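You operate a simulated robot arm through the tools that you are given. There is no shell and no other tool. Be economical: measure what you need, move in short steps, check, and stop when the job is done.

Carry out the task below with a simulated robot arm. There is one attempt and no reset: what you move stays moved.

TASK
Move the divider to the slot with the red mark and sort the valet tray.
Fine: the purple soap in the end bay by the red mark, the yellow soap by the yellow mark, the wooden cube between the marks; leave other cubes and the purple divider alone.
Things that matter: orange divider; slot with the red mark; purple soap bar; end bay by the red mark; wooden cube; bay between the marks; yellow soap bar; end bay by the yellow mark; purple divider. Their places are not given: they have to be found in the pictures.

It is judged by the outcome, as a careful person would: the job done as asked, and still so three seconds after it is handed in. It fails if anything else is knocked over, pushed out of place, dropped, spilled or broken.

THE ROBOT
A 6-joint arm with a two-finger parallel gripper, fixed in place. Base frame: the origin is at the foot of the arm, x ahead of it, y to its left, z up; the work surface is at about z = 800. Lengths are in mm, angles in degrees, forces in N, time in s.
With the tool pointing down near the work surface it reaches from about 260 to 680 mm from the base axis. Its first joint turns from -66.0 to 66.0 degrees. Payload 2.9 kg.
Tool frame: the origin (TCP) lies between the finger pads and is the grasp point; the fingertips stand 30 mm ahead of it; z points along the fingers, y is the line along which they close. The gripper opens to 110 mm. The fingers are 20 mm wide and 10 mm thick; the gripper's body (48 by 112 mm) begins 55 mm behind the TCP.
Orientation is told as [roll, pitch, yaw] about the base's x, y, z axes, in that order, counted from this pose: with the fingers straight down and closing along the base's y, the tool's x points along the base's -x, its y along +y and its z along -z.

THE INTERFACE
- The arm moves only by the tool send_rows. Its argument "plan" is a list of rows, each a list of 7 numbers: the shift along the tool's x, y, z in mm, then the turn, a rotation vector about the tool's x, y, z in degrees, then the gripper command, from -1 (fully open) to 1 (shut), values between in proportion. In form: [[tx, ty, tz, rx, ry, rz, gripper], ...]. A call has 1 to 20 rows; each row shifts and turns the commanded pose from where the row before left it, along the tool's axes as they then stand. A row lasts 0.2 s, in which the tool goes at most 50 mm and 8.6 degrees; a call with a longer step from one row to the next is refused whole, and so is a gripper value outside its range. A pose out of reach is approached as far as the arm can. The call stops where the force on the tool passes 40 N (or 10 N more than at its start, if that is more) or the arm is blocked; 0.2 s more then pass. The fingers move at their own pace (about 108 mm/s each) and stop on an object; they squeeze with about 23 N. The grip force told is the motor's: it shows also when the fingers shut on nothing. Time passes only in rows, and 0.2 s behind the last, so rows that do not move let the fingers close. It gives the time, the measured TCP pose, the force on the tool (base axes), the opening and the grip force at its end, in the units of the frame above (readings bear some noise), and new pictures: "views" is both (left out), scene, wrist or none.
- Cameras (640 x 400 px; columns grow to the right, rows downward): "scene" is fixed at [89, 446, 1384]; the picture's right is [-0.62, -0.79, 0.00], its down [-0.43, 0.34, -0.84] and it looks along [0.66, -0.52, -0.55] (base axes); focal length 344 px, centre (320, 200). "wrist" rides on the gripper at [-36, 0, -57] in the tool frame; the picture's right is [0.00, -1.00, 0.00], its down [0.97, 0.00, -0.24] and it looks along [0.24, 0.00, 0.97] (tool axes); focal length 218 px, centre (320, 200).
- probe_pixels(camera, pixels): for up to 12 pixels [column, row] of the newest picture of that camera ("zoom" is the newest enlarged one), the place [x, y, z] in the base frame of the surface seen there, good to about 2 mm. No time passes.
- close_up(camera, box): a new picture of the part [left, top, right, bottom] of that camera's present view, enlarged. No time passes.
- close_job(): hands the job in; it is judged then, once.

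Work in short steps. Measure before you move; look again where a grasp or a placing could have gone wrong, and mend it. You have 80 turns and 120 pictures in all, those below and enlarged ones among them. Open the gripper and draw the arm clear of the work before you hand the job in, unless the task says otherwise; then end with one line.

The tools are called as a command line: name --pt "numbers of a row" for each row, then --argument value for the rest, lists and objects as JSON in quotes. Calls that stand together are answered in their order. send_rows: Moves the arm, as the interface text tells. Its arguments: {"type":"object","properties":{"plan":{"type":"array","items":{"type":"array","items":{"type":"number"}}},"views":{"type":"string","enum":["both","scene","wrist","none"]}},"required":["plan"]} The other tools are called the same way: probe_pixels (camera, pixels) gives the place of the surface under pixels of a picture; close_up (camera, box) takes an enlarged picture of a part of a camera's view; close_job () hands the job in.

At the start:

```text
time_s: 0.0
position: [359.6, 207.3, 1125.5]
orientation: [-0.1, -0.1, 0.0]
contact_force: [-0.3, -0.4, -0.5]
finger_gap: 109.9
grasp_force: 0.0
```

scene: 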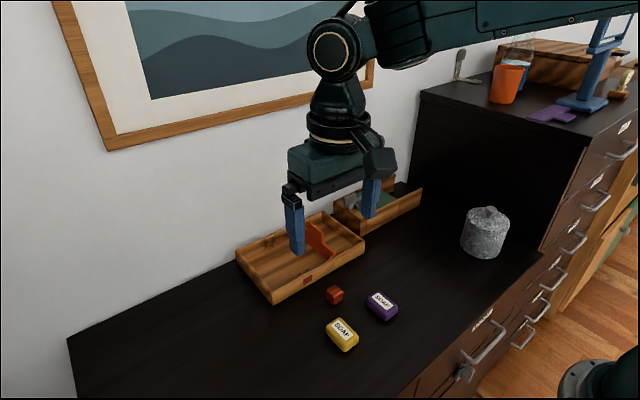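
wrist: 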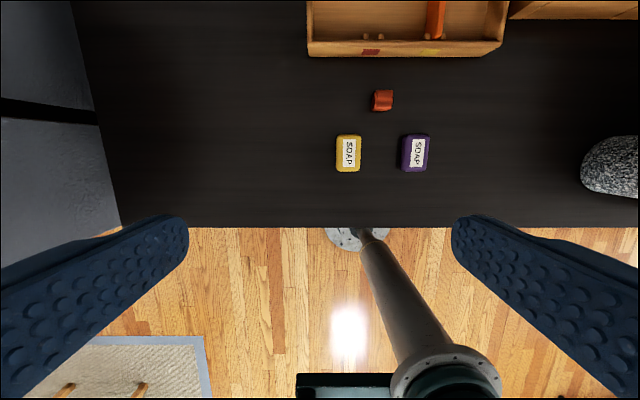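

The tray sits at about (300,258) in the scene with the orange divider in it. I'll enlarge the tray and the loose objects.

close_up --camera "scene" --box '[220, 170, 440, 310]'

close_up --camera "wrist" --box '[290, 0, 530, 180]'

close_up --camera "scene" --box '[300, 260, 420, 360]'

```text
2.86 times, centred on (330, 240) of scene
```

zoom: 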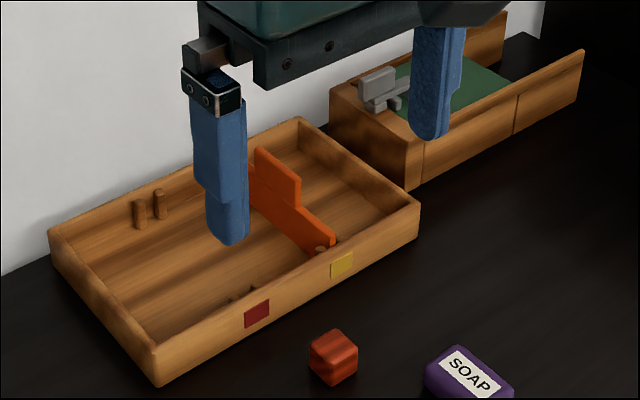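

```text
2.22 times, centred on (410, 90) of wrist
```

zoom: 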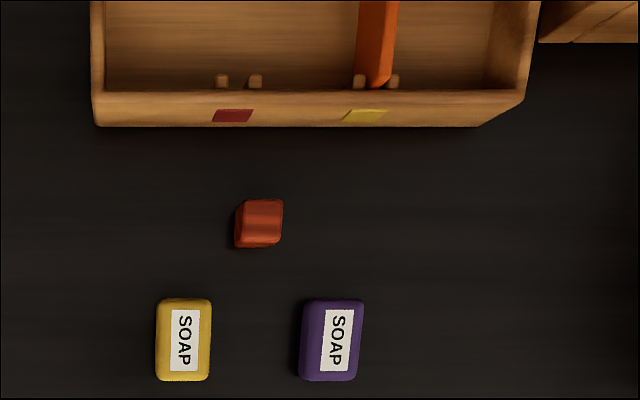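

```text
4.00 times, centred on (360, 310) of scene
```

zoom: 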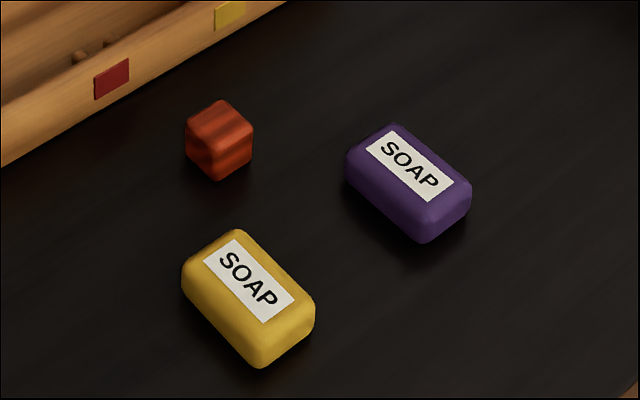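

The divider stands in the yellow-marked slot; the red slot's pegs are free. I'll measure the tray's geometry.

probe_pixels --camera "wrist" --pixels '[[383, 99], [348, 153], [416, 153], [373, 31], [385, 31], [425, 31], [438, 31], [370, 52], [432, 52], [311, 44], [503, 44], [436, 5]]'

close_up --camera "scene" --box '[440, 20, 640, 145]'

probe_pixels --camera "scene" --pixels '[[310, 224], [319, 234], [324, 239], [332, 251], [268, 243], [275, 239], [322, 214], [365, 240], [238, 252], [272, 298], [312, 225], [272, 262]]'

```text
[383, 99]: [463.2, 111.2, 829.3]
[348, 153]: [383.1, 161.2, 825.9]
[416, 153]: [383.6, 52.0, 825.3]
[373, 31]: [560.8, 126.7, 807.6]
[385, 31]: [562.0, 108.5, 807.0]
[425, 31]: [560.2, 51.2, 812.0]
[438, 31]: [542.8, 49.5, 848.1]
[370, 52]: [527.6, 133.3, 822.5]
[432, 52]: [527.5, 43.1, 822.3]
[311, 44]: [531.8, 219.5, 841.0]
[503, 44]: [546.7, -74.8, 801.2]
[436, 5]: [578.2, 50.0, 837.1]
```

```text
3.20 times, centred on (540, 82) of scene
```

zoom: 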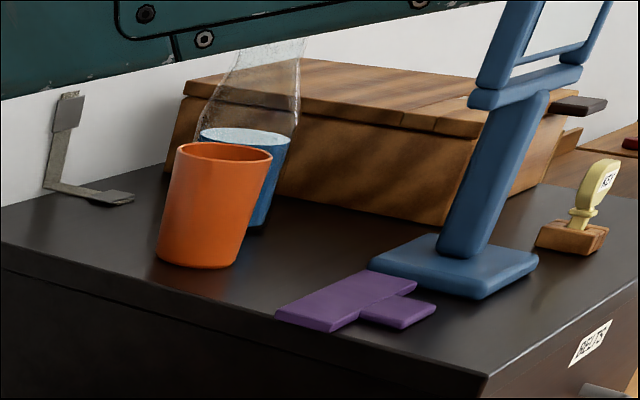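

```text
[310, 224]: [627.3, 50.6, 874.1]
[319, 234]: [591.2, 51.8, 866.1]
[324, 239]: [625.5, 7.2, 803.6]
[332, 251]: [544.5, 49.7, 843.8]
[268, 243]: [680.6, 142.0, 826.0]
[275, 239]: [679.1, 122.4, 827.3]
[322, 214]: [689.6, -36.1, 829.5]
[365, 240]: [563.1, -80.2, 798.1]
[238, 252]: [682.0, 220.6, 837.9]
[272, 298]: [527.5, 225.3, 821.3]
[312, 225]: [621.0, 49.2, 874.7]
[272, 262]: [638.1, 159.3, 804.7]
```

Next I move above the tray (about x 610, y 90, z 1000) to see the slots from above.

send_rows --pt "-36 -17 18 0 0 0 -1" --pt "-36 -17 18 0 0 0 -1" --pt "-36 -17 18 0 0 0 -1" --pt "-36 -17 18 0 0 0 -1" --pt "-36 -17 18 0 0 0 -1" --pt "-36 -17 18 0 0 0 -1" --pt "-34 -15 18 0 0 0 -1"

```text
time_s: 1.6
position: [610.3, 87.1, 999.2]
orientation: [-0.1, -0.1, 0.0]
contact_force: [0.1, -0.8, 0.2]
finger_gap: 110.0
grasp_force: 0.0
```

scene: 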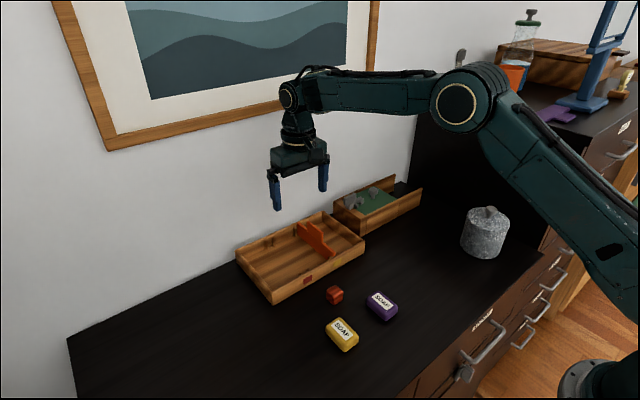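
wrist: 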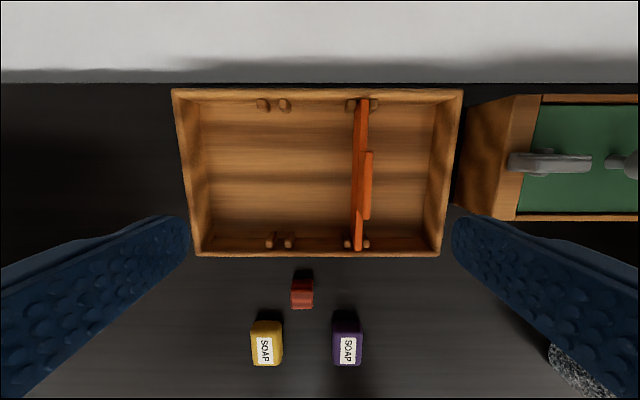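

close_up --camera "wrist" --box '[160, 70, 480, 270]'

probe_pixels --camera "wrist" --pixels '[[263, 103], [285, 103], [351, 103], [374, 103], [269, 238], [288, 238], [347, 242], [366, 242], [368, 155], [368, 215], [361, 120], [358, 240]]'

close_up --camera "scene" --box '[230, 200, 390, 300]'

```text
2.00 times, centred on (320, 170) of wrist
```

zoom: 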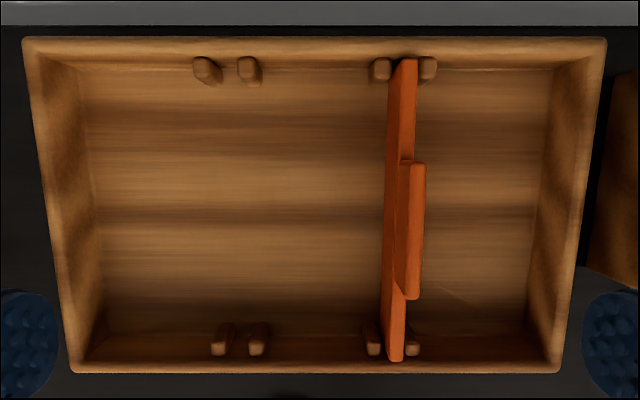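

```text
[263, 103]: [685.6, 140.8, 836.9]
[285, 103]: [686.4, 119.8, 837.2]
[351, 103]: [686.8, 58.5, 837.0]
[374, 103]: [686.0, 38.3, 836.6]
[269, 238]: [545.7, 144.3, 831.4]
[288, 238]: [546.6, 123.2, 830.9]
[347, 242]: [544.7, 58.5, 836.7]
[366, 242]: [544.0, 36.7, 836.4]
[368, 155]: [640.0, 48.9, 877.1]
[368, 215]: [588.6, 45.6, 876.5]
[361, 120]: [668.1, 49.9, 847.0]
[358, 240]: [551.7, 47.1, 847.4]
```

```text
4.00 times, centred on (310, 250) of scene
```

zoom: 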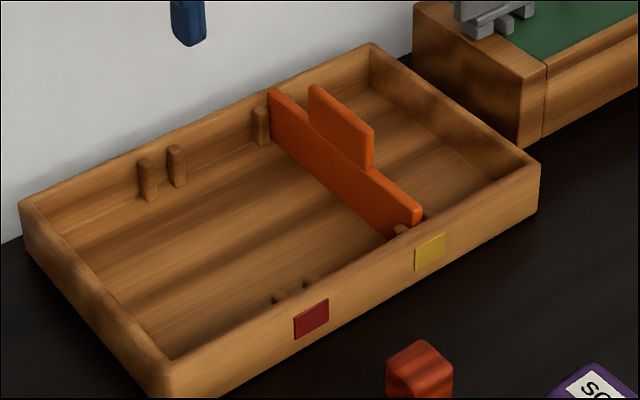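

Peg midpoints: red slot y≈130.3, yellow slot y≈47.6; divider handle spans x 588–640 with its top at z≈877. I descend over the handle with fingers around it.

send_rows --pt "-4 -39.6 0 0 0 0 -0.3" --pt "0 0 40 0 0 0 -0.3" --pt "0 0 40 0 0 0 -0.3" --pt "0 0 20 0 0 0 -0.3" --pt "0 0 0 0 0 0 -0.3" --views "both"

```text
time_s: 2.8
position: [613.3, 48.7, 898.0]
orientation: [0.0, 0.0, 0.0]
contact_force: [-0.4, -0.1, 0.5]
finger_gap: 71.4
grasp_force: 0.1
```

scene: 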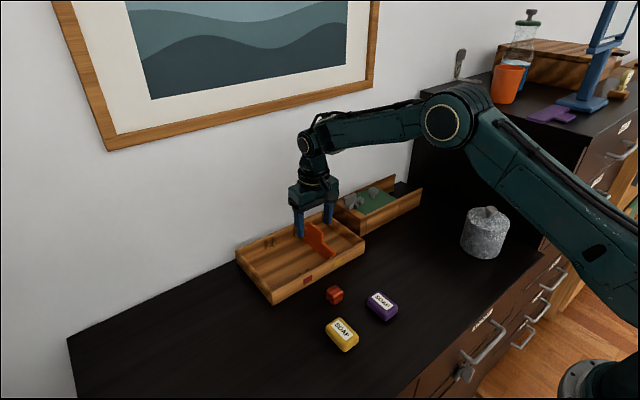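
wrist: 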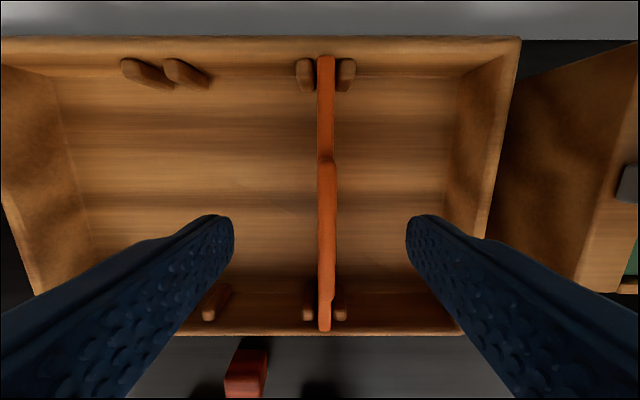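

Divider appears at column ~326, about 2 mm toward −y of the tool centre; I correct, lower to z≈863 and close.

send_rows --pt "0 -2 15 0 0 0 -0.3" --pt "0 0 20 0 0 0 -0.3" --pt "0 0 0 0 0 0 1" --pt "0 0 0 0 0 0 1" --pt "0 0 0 0 0 0 1" --views "wrist"

```text
time_s: 4.0
position: [612.8, 49.2, 864.5]
orientation: [0.1, 0.0, 0.0]
contact_force: [0.1, -0.1, -0.6]
finger_gap: 7.3
grasp_force: 23.2
```

wrist: 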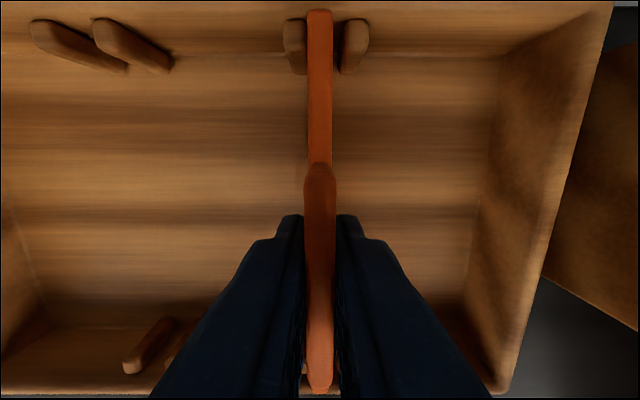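

Gripped (gap 7.3 mm). Lift 55 mm and shift about 82 mm toward the red slot.

send_rows --pt "0 0 -20 0 0 0 1" --pt "0 0 -35 0 0 0 1" --pt "0 0 0 0 0 0 1" --pt "0 41 0 0 0 0 1" --pt "0 40 0 0 0 0 1" --pt "0 0 0 0 0 0 1" --pt "0 0 0 0 0 0 1"

```text
time_s: 5.6
position: [614.8, 131.8, 916.9]
orientation: [-0.1, 0.0, 0.0]
contact_force: [-0.7, -0.1, -0.9]
finger_gap: 7.0
grasp_force: 23.1
```

scene: 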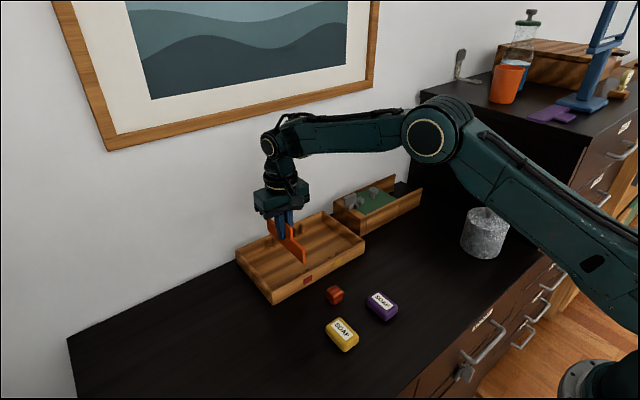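
wrist: 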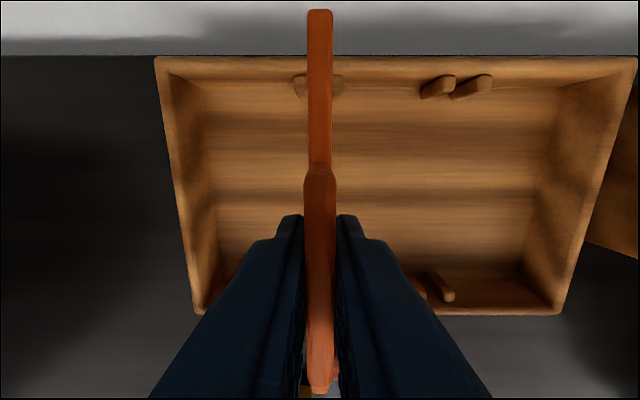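

close_up --camera "wrist" --box '[260, 40, 388, 120]'

close_up --camera "scene" --box '[230, 200, 358, 300]'

```text
5.00 times, centred on (324, 80) of wrist
```

zoom: 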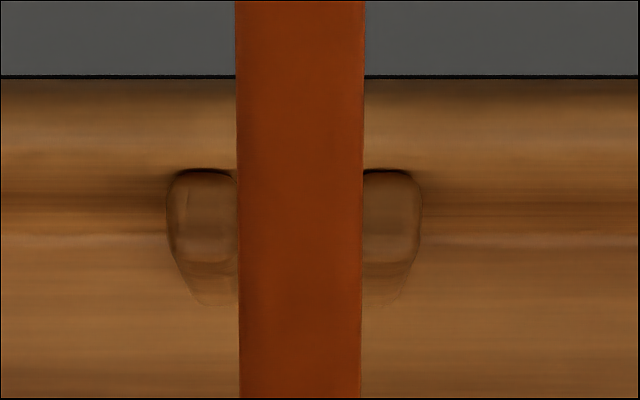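

```text
4.00 times, centred on (294, 250) of scene
```

zoom: 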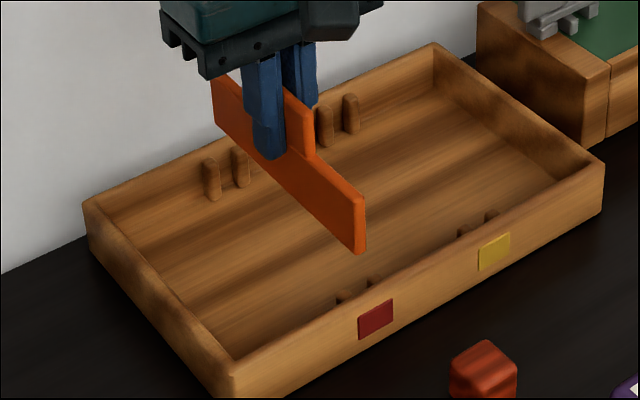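

Red slot pegs straddle the divider (outer edges mid ≈ column 319, divider ≈ 320): shift +0.5 mm in y, then lower gently.

send_rows --pt "0 0.5 10 0 0 0 1" --pt "0 0 10 0 0 0 1" --pt "0 0 10 0 0 0 1" --pt "0 0 10 0 0 0 1" --pt "0 0 8 0 0 0 1" --pt "0 0 6 0 0 0 1" --pt "0 0 0 0 0 0 1"

```text
time_s: 7.2
position: [614.3, 130.2, 867.3]
orientation: [0.0, -0.1, 0.2]
contact_force: [-0.4, 12.0, 5.3]
finger_gap: 7.3
grasp_force: 23.2
```

scene: 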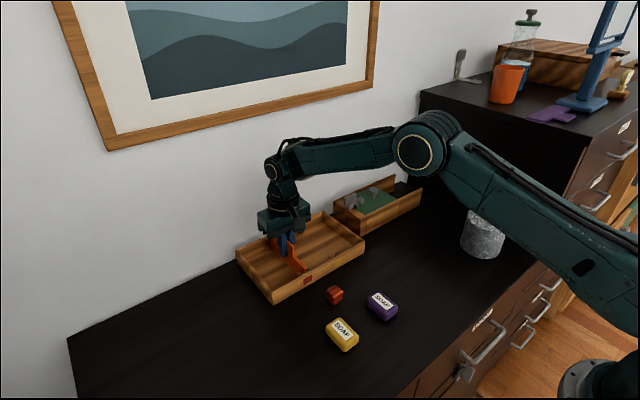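
wrist: 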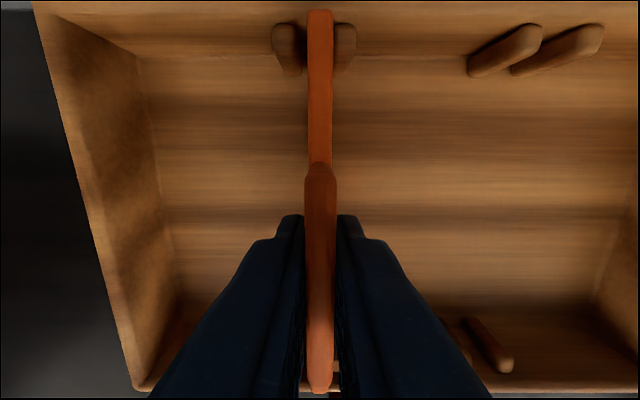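

The divider is touching the −y peg (12 N sideways; peg midpoint ≈ column 314.5). I shift +1.5 mm in y to relieve it, then settle it.

send_rows --pt "0 1.5 0 0 0 0 1" --pt "0 0 0 0 0 0 1" --pt "0 0 1.5 0 0 0 1" --pt "0 0 0 0 0 0 1" --views "wrist"

```text
time_s: 8.2
position: [614.7, 131.3, 863.7]
orientation: [0.0, 0.0, 0.0]
contact_force: [-0.8, 3.5, 1.7]
finger_gap: 7.2
grasp_force: 22.6
```

wrist: 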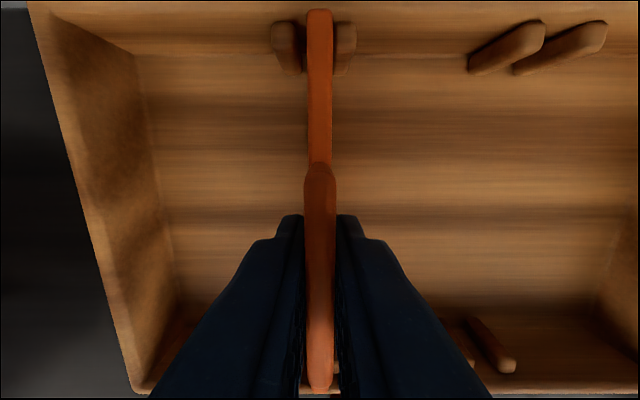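

It's at seating height (z 863.7). Nudge +0.7 mm to centre it, open, and lift clear.

send_rows --pt "0 0.7 0 0 0 0 1" --pt "0 0 0 0 0 0 1" --pt "0 0 0 0 0 0 0.2" --pt "0 0 0 0 0 0 0.2" --pt "0 0 -20 0 0 0 0.2" --pt "0 0 -40 0 0 0 0.2" --pt "0 0 -40 0 0 0 0.2" --pt "0 0 -40 0 0 0 0.2"

```text
time_s: 10.0
position: [613.5, 133.8, 1005.2]
orientation: [0.1, 0.0, 0.0]
contact_force: [-0.4, 0.3, -0.5]
finger_gap: 43.7
grasp_force: 0.0
```

scene: 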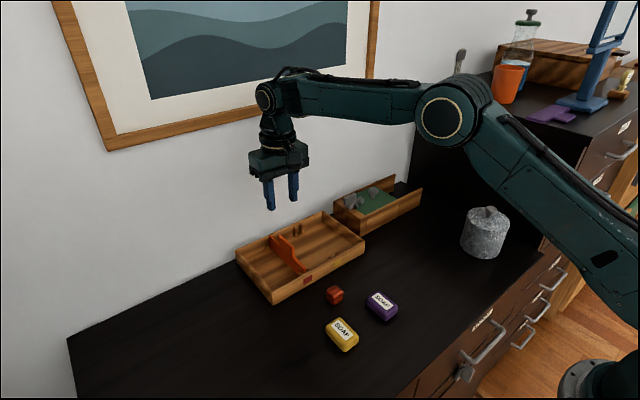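
wrist: 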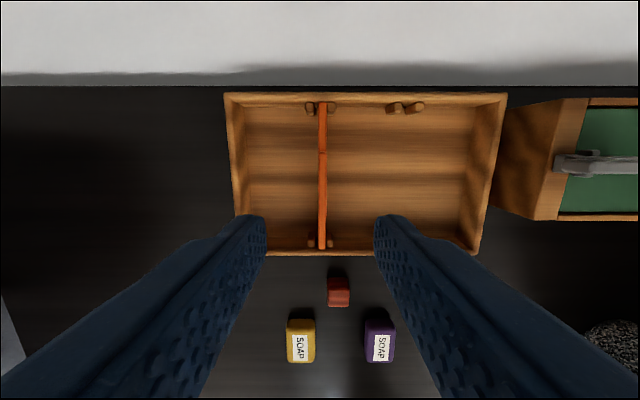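

The divider is seated in the red slot. I measure the bay walls, and move over the purple soap (≈383.6, 52).

probe_pixels --camera "wrist" --pixels '[[232, 170], [246, 170], [260, 170], [322, 170], [478, 160], [320, 97], [325, 105], [318, 245], [400, 170]]'

send_rows --pt "38.3 -13.7 11 0 0 0 -1" --pt "38.3 -13.7 11 0 0 0 -1" --pt "38.3 -13.7 11 0 0 0 -1" --pt "38.3 -13.7 11 0 0 0 -1" --pt "38.3 -13.7 11 0 0 0 -1" --pt "38.3 -13.7 11 0 0 0 -1" --pt "0 0 0 0 0 0 -1"

```text
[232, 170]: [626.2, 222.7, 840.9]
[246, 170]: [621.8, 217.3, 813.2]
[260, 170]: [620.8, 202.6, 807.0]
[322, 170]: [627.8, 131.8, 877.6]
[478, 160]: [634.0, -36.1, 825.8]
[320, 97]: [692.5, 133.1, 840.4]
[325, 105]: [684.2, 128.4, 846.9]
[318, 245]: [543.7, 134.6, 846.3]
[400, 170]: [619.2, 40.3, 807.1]
```

```text
time_s: 11.6
position: [382.6, 50.1, 937.7]
orientation: [0.1, 0.1, 0.0]
contact_force: [0.1, 0.4, -0.9]
finger_gap: 110.2
grasp_force: 0.0
```

scene: 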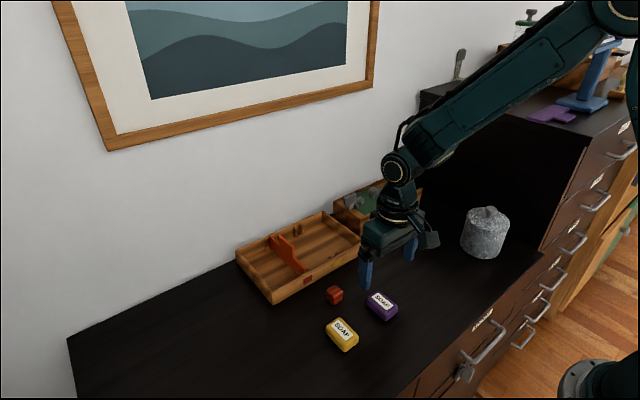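
wrist: 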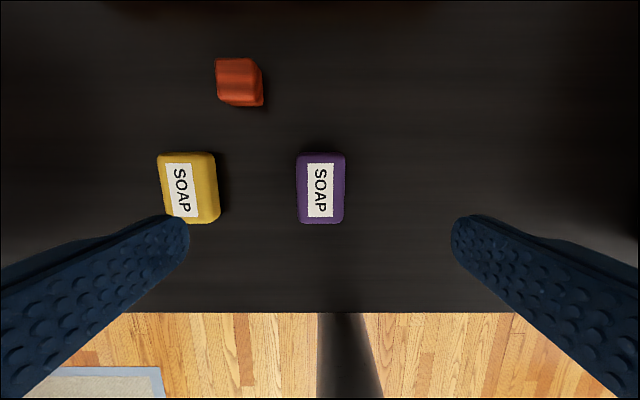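

probe_pixels --camera "wrist" --pixels '[[320, 165], [320, 188], [320, 212], [299, 188], [342, 188], [190, 188], [240, 82], [238, 66]]'

close_up --camera "wrist" --box '[140, 40, 380, 240]'

```text
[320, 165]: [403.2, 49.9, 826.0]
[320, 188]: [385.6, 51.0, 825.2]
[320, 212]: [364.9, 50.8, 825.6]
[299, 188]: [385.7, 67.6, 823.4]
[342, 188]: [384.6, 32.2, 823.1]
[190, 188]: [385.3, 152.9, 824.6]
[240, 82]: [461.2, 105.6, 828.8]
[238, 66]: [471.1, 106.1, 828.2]
```

```text
2.00 times, centred on (260, 140) of wrist
```

zoom: 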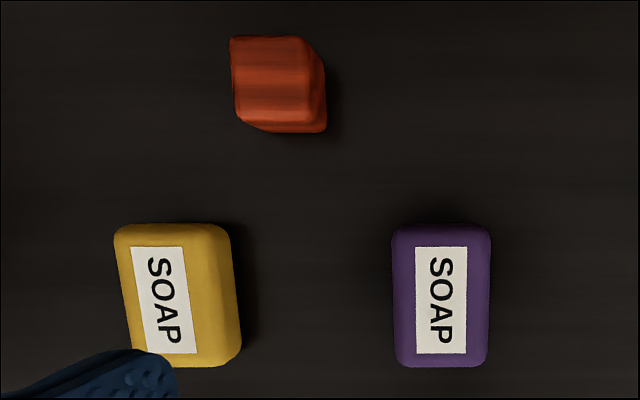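

Purple soap centre ≈ (385, 50), aligned with the tool, width ≈ 38 mm. Descend so the fingertips stay just above the surface (TCP z≈835) and close.

send_rows --pt "-2 0 35 0 0 0 -0.4" --pt "0 0 35 0 0 0 -0.4" --pt "0 0 22 0 0 0 -0.4" --pt "0 0 10 0 0 0 -0.4" --pt "0 0 0 0 0 0 1" --pt "0 0 0 0 0 0 1" --pt "0 0 0 0 0 0 1" --views "wrist"

```text
time_s: 13.2
position: [386.0, 51.2, 835.6]
orientation: [0.0, 0.0, 0.0]
contact_force: [0.6, 0.2, -0.4]
finger_gap: 39.2
grasp_force: 22.8
```

wrist: 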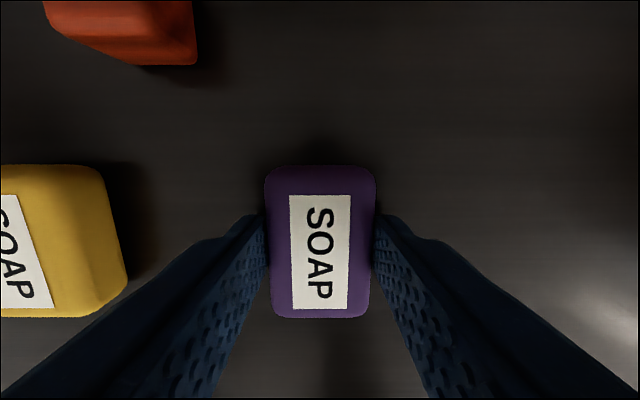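

Gripped (39.2 mm). Lift and carry over the red end bay (target ≈ 612, 176).

send_rows --pt "0 0 -30 0 0 0 1" --pt "0 0 -40 0 0 0 1" --pt "0 0 -40 0 0 0 1" --pt "-37.7 20.8 0 0 0 0 1" --pt "-37.7 20.8 0 0 0 0 1" --pt "-37.7 20.8 0 0 0 0 1" --pt "-37.7 20.8 0 0 0 0 1" --pt "-37.7 20.8 0 0 0 0 1" --pt "-37.7 20.8 0 0 0 0 1" --pt "0 0 0 0 0 0 1"

```text
time_s: 15.4
position: [610.8, 175.4, 947.1]
orientation: [0.0, 0.1, 0.1]
contact_force: [0.0, -0.2, -1.2]
finger_gap: 39.3
grasp_force: 23.2
```

scene: 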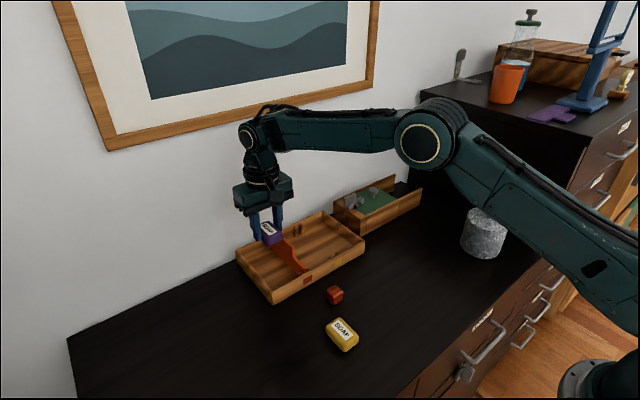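
wrist: 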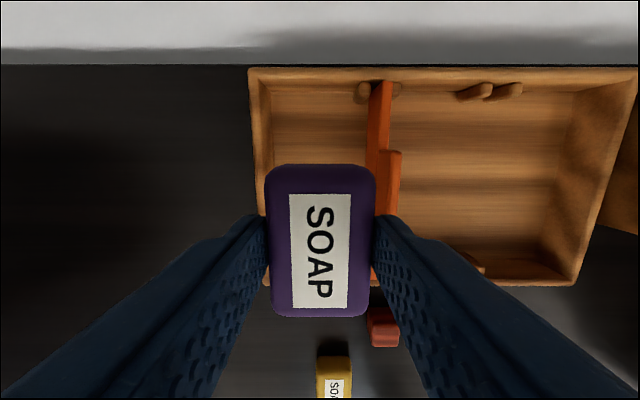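

Bay centred under the soap; lower to the tray floor (TCP z≈841) watching force.

send_rows --pt "0 0.8 35 0 0 0 1" --pt "0 0 35 0 0 0 1" --pt "0 0 20 0 0 0 1" --pt "0 0 10 0 0 0 1" --pt "0 0 5 0 0 0 1" --pt "0 0 0 0 0 0 1" --views "wrist"

```text
time_s: 16.8
position: [611.4, 175.7, 843.4]
orientation: [0.1, 0.0, 0.0]
contact_force: [-5.1, -3.9, 13.5]
finger_gap: 39.3
grasp_force: 22.6
```

wrist: 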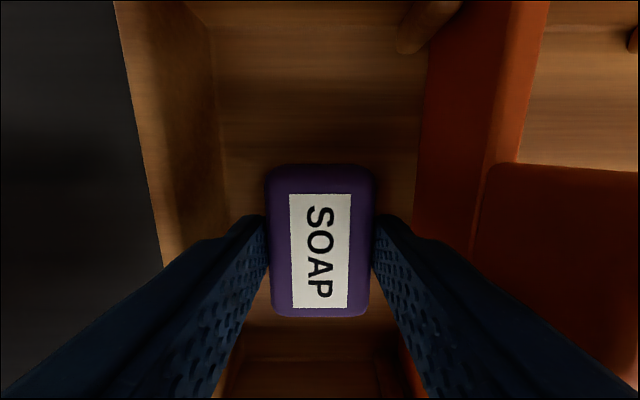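

The soap touches the floor (13 N up). Open just enough, then rise and move toward the yellow soap.

send_rows --pt "0 0 0 0 0 0 0.12" --pt "0 0 0 0 0 0 0.12" --pt "0 0 -15 0 0 0 0.12" --pt "0 0 -40 0 0 0 0.12" --pt "0 0 -45 0 0 0 0.12" --pt "0 0 0 0 0 0 0" --views "both"

```text
time_s: 18.2
position: [613.1, 178.6, 940.5]
orientation: [0.0, 0.0, 0.0]
contact_force: [-0.4, 0.2, 0.1]
finger_gap: 54.8
grasp_force: 0.1
```

scene: 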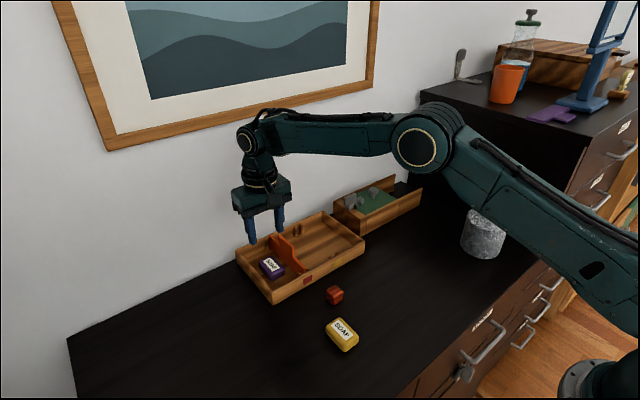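
wrist: 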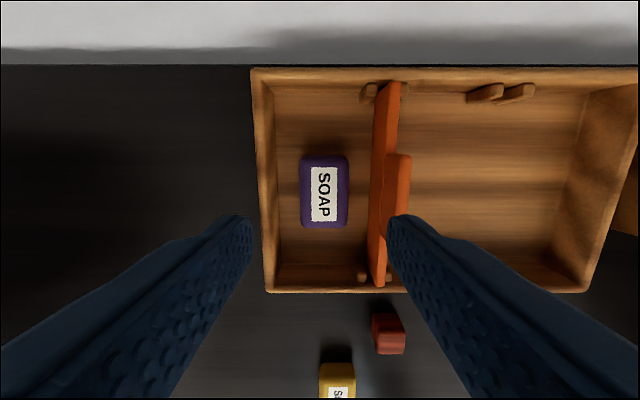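

Purple soap lies in the red end bay. Next I move over the yellow soap (≈384, 160).

send_rows --pt "38 -2.8 0 0 0 0 0" --pt "38 -2.8 0 0 0 0 -0.4" --pt "38 -2.8 0 0 0 0 -0.4" --pt "38 -2.8 0 0 0 0 -0.4" --pt "38 -2.8 0 0 0 0 -0.4" --pt "38 -2.8 0 0 0 0 -0.4" --pt "0 0 0 0 0 0 -0.4" --views "wrist"

probe_pixels --camera "wrist" --pixels '[[320, 165], [320, 188], [320, 212]]'

close_up --camera "wrist" --box '[240, 40, 480, 240]'

```text
time_s: 19.8
position: [384.5, 159.0, 941.0]
orientation: [0.0, 0.0, 0.1]
contact_force: [0.3, -0.4, 0.4]
finger_gap: 77.0
grasp_force: 0.0
```

wrist: 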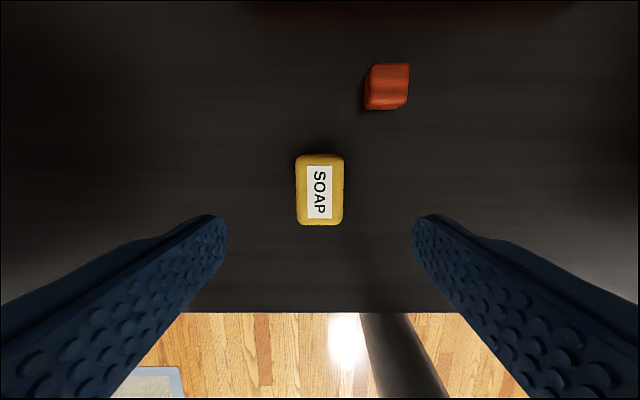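

```text
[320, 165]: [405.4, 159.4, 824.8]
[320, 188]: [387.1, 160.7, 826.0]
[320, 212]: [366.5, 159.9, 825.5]
```

```text
2.00 times, centred on (360, 140) of wrist
```

zoom: 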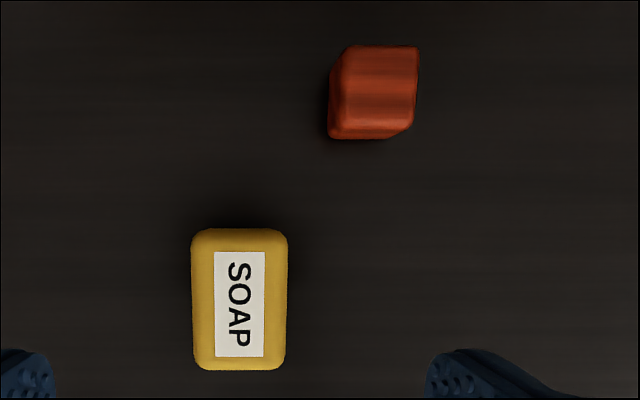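

Aligned over the yellow soap (column 320). Descend and grip.

send_rows --pt "-1.5 0 38 0 0 0 -0.4" --pt "0 0 38 0 0 0 -0.4" --pt "0 0 20 0 0 0 -0.4" --pt "0 0 9 0 0 0 -0.4" --pt "0 0 0 0 0 0 1" --pt "0 0 0 0 0 0 1" --pt "0 0 0 0 0 0 1" --views "wrist"

```text
time_s: 21.4
position: [386.1, 161.1, 835.9]
orientation: [-0.1, -0.1, -0.1]
contact_force: [0.1, 0.2, -0.4]
finger_gap: 39.1
grasp_force: 22.9
```

wrist: 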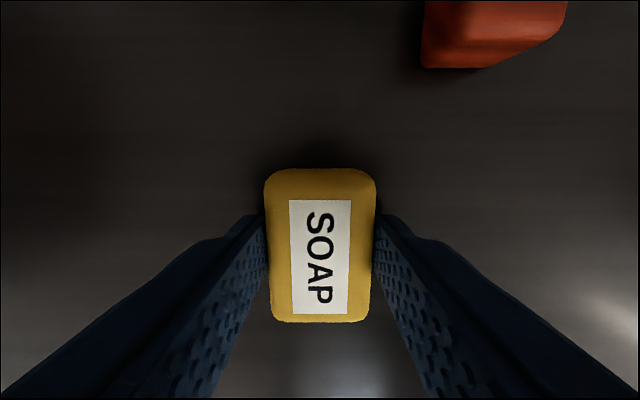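

Gripped. Carry to the yellow end bay centre (≈ 612, 3).

send_rows --pt "0 0 -30 0 0 0 1" --pt "0 0 -40 0 0 0 1" --pt "0 0 -40 0 0 0 1" --pt "-32.3 -22.5 0 0 0 0 1" --pt "-32.3 -22.5 0 0 0 0 1" --pt "-32.3 -22.5 0 0 0 0 1" --pt "-32.3 -22.5 0 0 0 0 1" --pt "-32.3 -22.5 0 0 0 0 1" --pt "-32.3 -22.5 0 0 0 0 1" --pt "-32.3 -22.5 0 0 0 0 1" --pt "0 0 0 0 0 0 1"

```text
time_s: 23.8
position: [612.1, 1.5, 947.4]
orientation: [0.0, 0.0, 0.0]
contact_force: [0.1, 0.1, -1.5]
finger_gap: 39.4
grasp_force: 22.6
```

scene: 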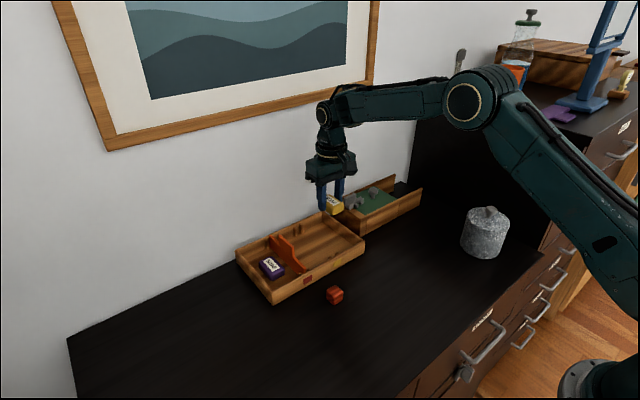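
wrist: 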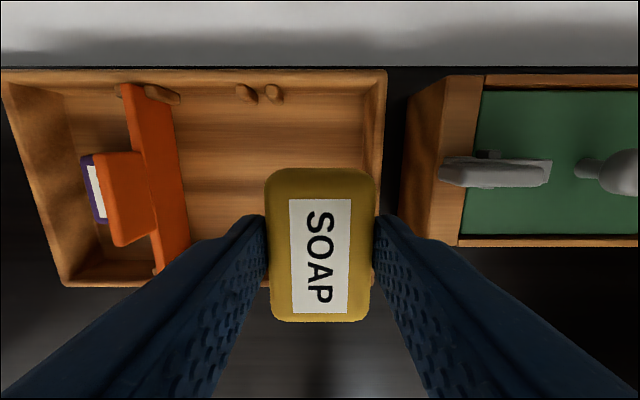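

The right wall's inner face is at y≈−34, so I shift +5 mm for finger clearance and lower.

send_rows --pt "0 5 35 0 0 0 1" --pt "0 0 35 0 0 0 1" --pt "0 0 20 0 0 0 1" --pt "0 0 10 0 0 0 1" --pt "0 0 4 0 0 0 1" --pt "0 0 0 0 0 0 1" --views "wrist"

```text
time_s: 25.2
position: [610.5, 6.9, 844.0]
orientation: [0.1, 0.0, 0.0]
contact_force: [-0.2, 0.2, -0.7]
finger_gap: 39.5
grasp_force: 23.3
```

wrist: 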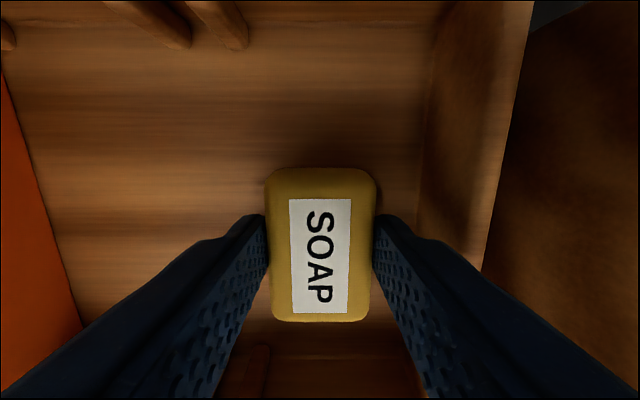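

Not yet touching; lower 1.5 mm more, release, and rise.

send_rows --pt "0 0 1.5 0 0 0 1" --pt "0 0 0 0 0 0 0.12" --pt "0 0 0 0 0 0 0.12" --pt "0 0 -15 0 0 0 0.12" --pt "0 0 -40 0 0 0 0.12" --pt "0 0 -45 0 0 0 0.12" --pt "0 0 0 0 0 0 0" --views "wrist"

```text
time_s: 26.8
position: [610.3, 4.7, 941.1]
orientation: [-0.1, 0.1, 0.0]
contact_force: [0.6, 0.4, -0.9]
finger_gap: 55.0
grasp_force: 0.1
```

wrist: 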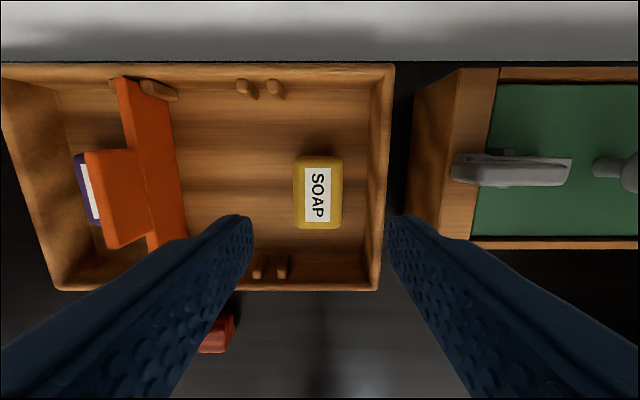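

Yellow soap is right of the yellow pegs. Now move over the cube (≈462, 107).

send_rows --pt "37 25.6 0 0 0 0 -0.4" --pt "37 25.6 0 0 0 0 -0.4" --pt "37 25.6 0 0 0 0 -0.4" --pt "37 25.6 0 0 0 0 -0.4" --pt "0 0 0 0 0 0 -0.4" --views "both"

close_up --camera "wrist" --box '[240, 120, 400, 220]'

```text
time_s: 28.0
position: [462.9, 106.5, 941.6]
orientation: [0.0, -0.1, 0.0]
contact_force: [-0.7, 0.6, -0.1]
finger_gap: 76.9
grasp_force: 0.1
```

scene: 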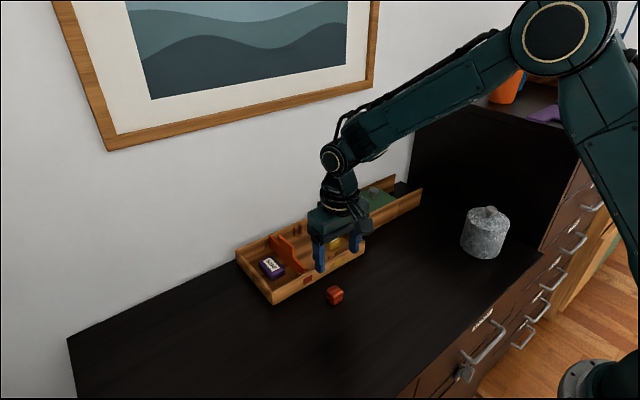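
wrist: 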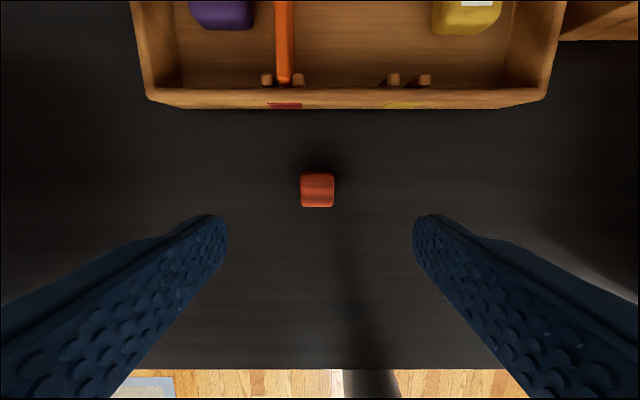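

```text
4.00 times, centred on (320, 170) of wrist
```

zoom: 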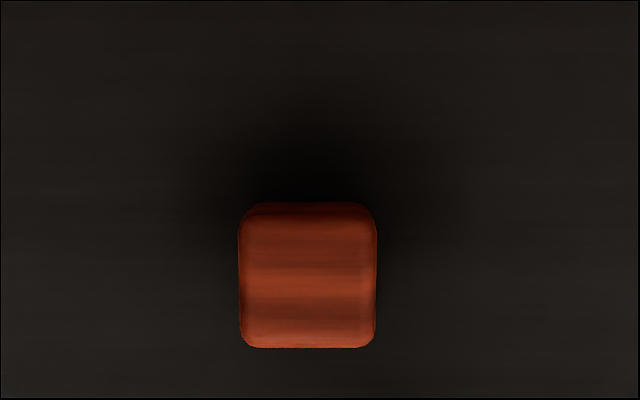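

Cube centre at column ~317: shift +2 mm in y, descend, grip.

send_rows --pt "0 2 38 0 0 0 -0.2" --pt "0 0 38 0 0 0 -0.2" --pt "0 0 20 0 0 0 -0.2" --pt "0 0 9 0 0 0 -0.2" --pt "0 0 0 0 0 0 1" --pt "0 0 0 0 0 0 1" --pt "0 0 0 0 0 0 1" --views "wrist"

```text
time_s: 29.6
position: [463.3, 110.3, 835.1]
orientation: [0.0, 0.0, 0.0]
contact_force: [-0.2, -0.6, -0.4]
finger_gap: 26.5
grasp_force: 22.6
```

wrist: 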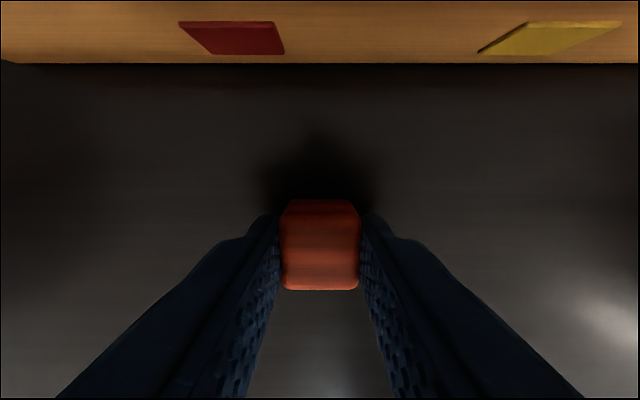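

Gripped (26.5 mm). Carry to the middle bay (≈ 612, 88).

send_rows --pt "0 0 -30 0 0 0 1" --pt "0 0 -40 0 0 0 1" --pt "0 0 -40 0 0 0 1" --pt "-37 -5.3 0 0 0 0 1" --pt "-37 -5.3 0 0 0 0 1" --pt "-37 -5.3 0 0 0 0 1" --pt "-37 -5.3 0 0 0 0 1" --pt "0 0 0 0 0 0 1" --views "wrist"

```text
time_s: 31.4
position: [613.0, 89.3, 945.0]
orientation: [-0.1, 0.0, 0.0]
contact_force: [0.4, 0.4, 0.2]
finger_gap: 26.4
grasp_force: 23.0
```

wrist: 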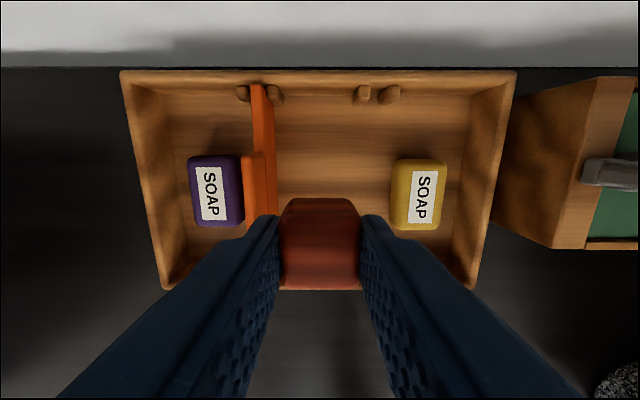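

Clear of divider and soaps. Lower about 104 mm to the floor.

send_rows --pt "0 0 35 0 0 0 1" --pt "0 0 35 0 0 0 1" --pt "0 0 20 0 0 0 1" --pt "0 0 10 0 0 0 1" --pt "0 0 4 0 0 0 1" --pt "0 0 0 0 0 0 1" --views "wrist"

```text
time_s: 32.8
position: [612.4, 87.9, 842.2]
orientation: [-0.1, -0.1, 0.0]
contact_force: [-0.6, -0.1, 0.0]
finger_gap: 26.6
grasp_force: 22.9
```

wrist: 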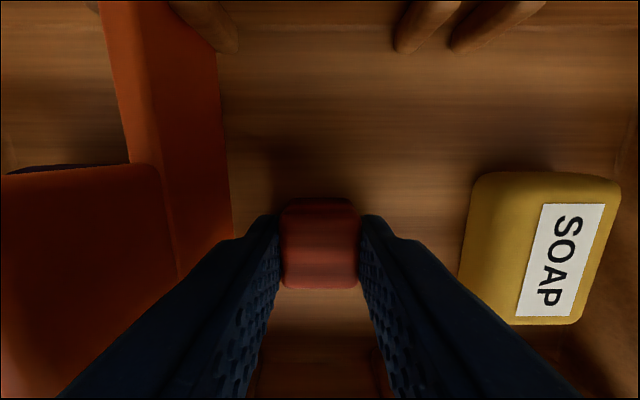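

Lower 1.5 mm more, release, rise, and retreat clear of the work.

send_rows --pt "0 0 1.5 0 0 0 1" --pt "0 0 0 0 0 0 0.3" --pt "0 0 0 0 0 0 0.3" --pt "0 0 -15 0 0 0 0.3" --pt "0 0 -40 0 0 0 0.3" --pt "0 0 -45 0 0 0 0.3" --pt "0 0 -45 0 0 0 -1" --pt "30 0 -35 0 0 0 -1" --pt "40 0 -20 0 0 0 -1" --pt "40 0 -20 0 0 0 -1" --pt "40 0 0 0 0 0 -1" --pt "0 0 0 0 0 0 -1"

close_up --camera "scene" --box '[225, 180, 435, 311]'

close_up --camera "wrist" --box '[200, 0, 480, 175]'

```text
time_s: 35.4
position: [460.5, 88.9, 1059.3]
orientation: [0.0, 0.0, 0.0]
contact_force: [-1.0, -0.3, 0.2]
finger_gap: 109.9
grasp_force: 0.0
```

scene: 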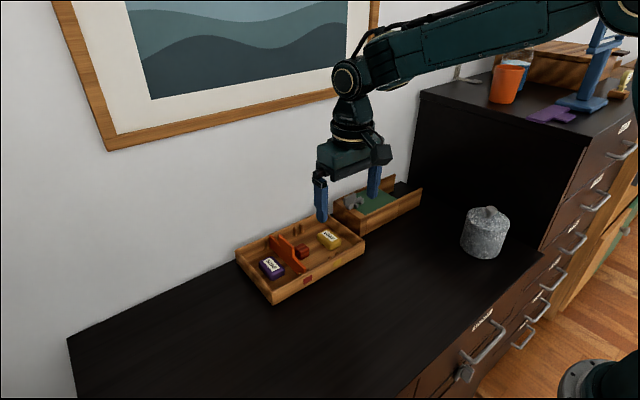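
wrist: 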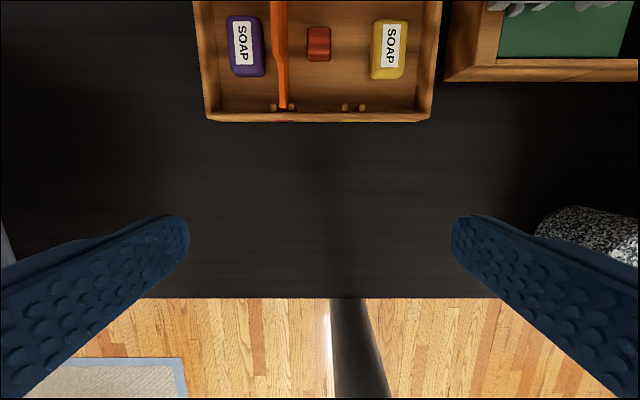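

```text
3.05 times, centred on (330, 246) of scene
```

zoom: 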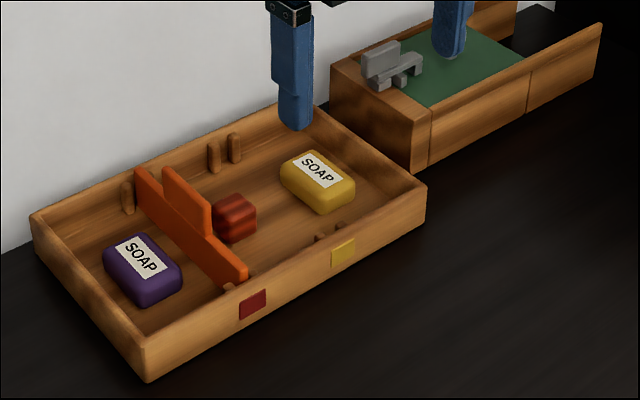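

```text
2.29 times, centred on (340, 88) of wrist
```

zoom: 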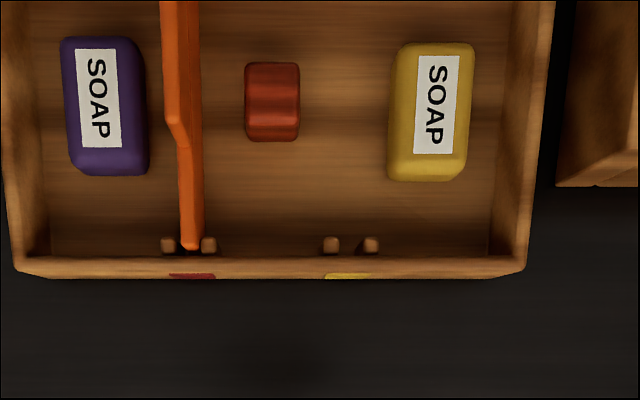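

Everything is in place: the divider sits between the red-slot pegs at its original height, and the items are in their bays. The arm is clear, so I hand it in.

close_job

```text
The job is handed in.
```

The orange divider is now in the red-mark slot. The purple soap is in the red end bay, the wooden cube is between the marks, and the yellow soap is in the yellow end bay. The purple divider wasn't touched, and I saw no other cubes.
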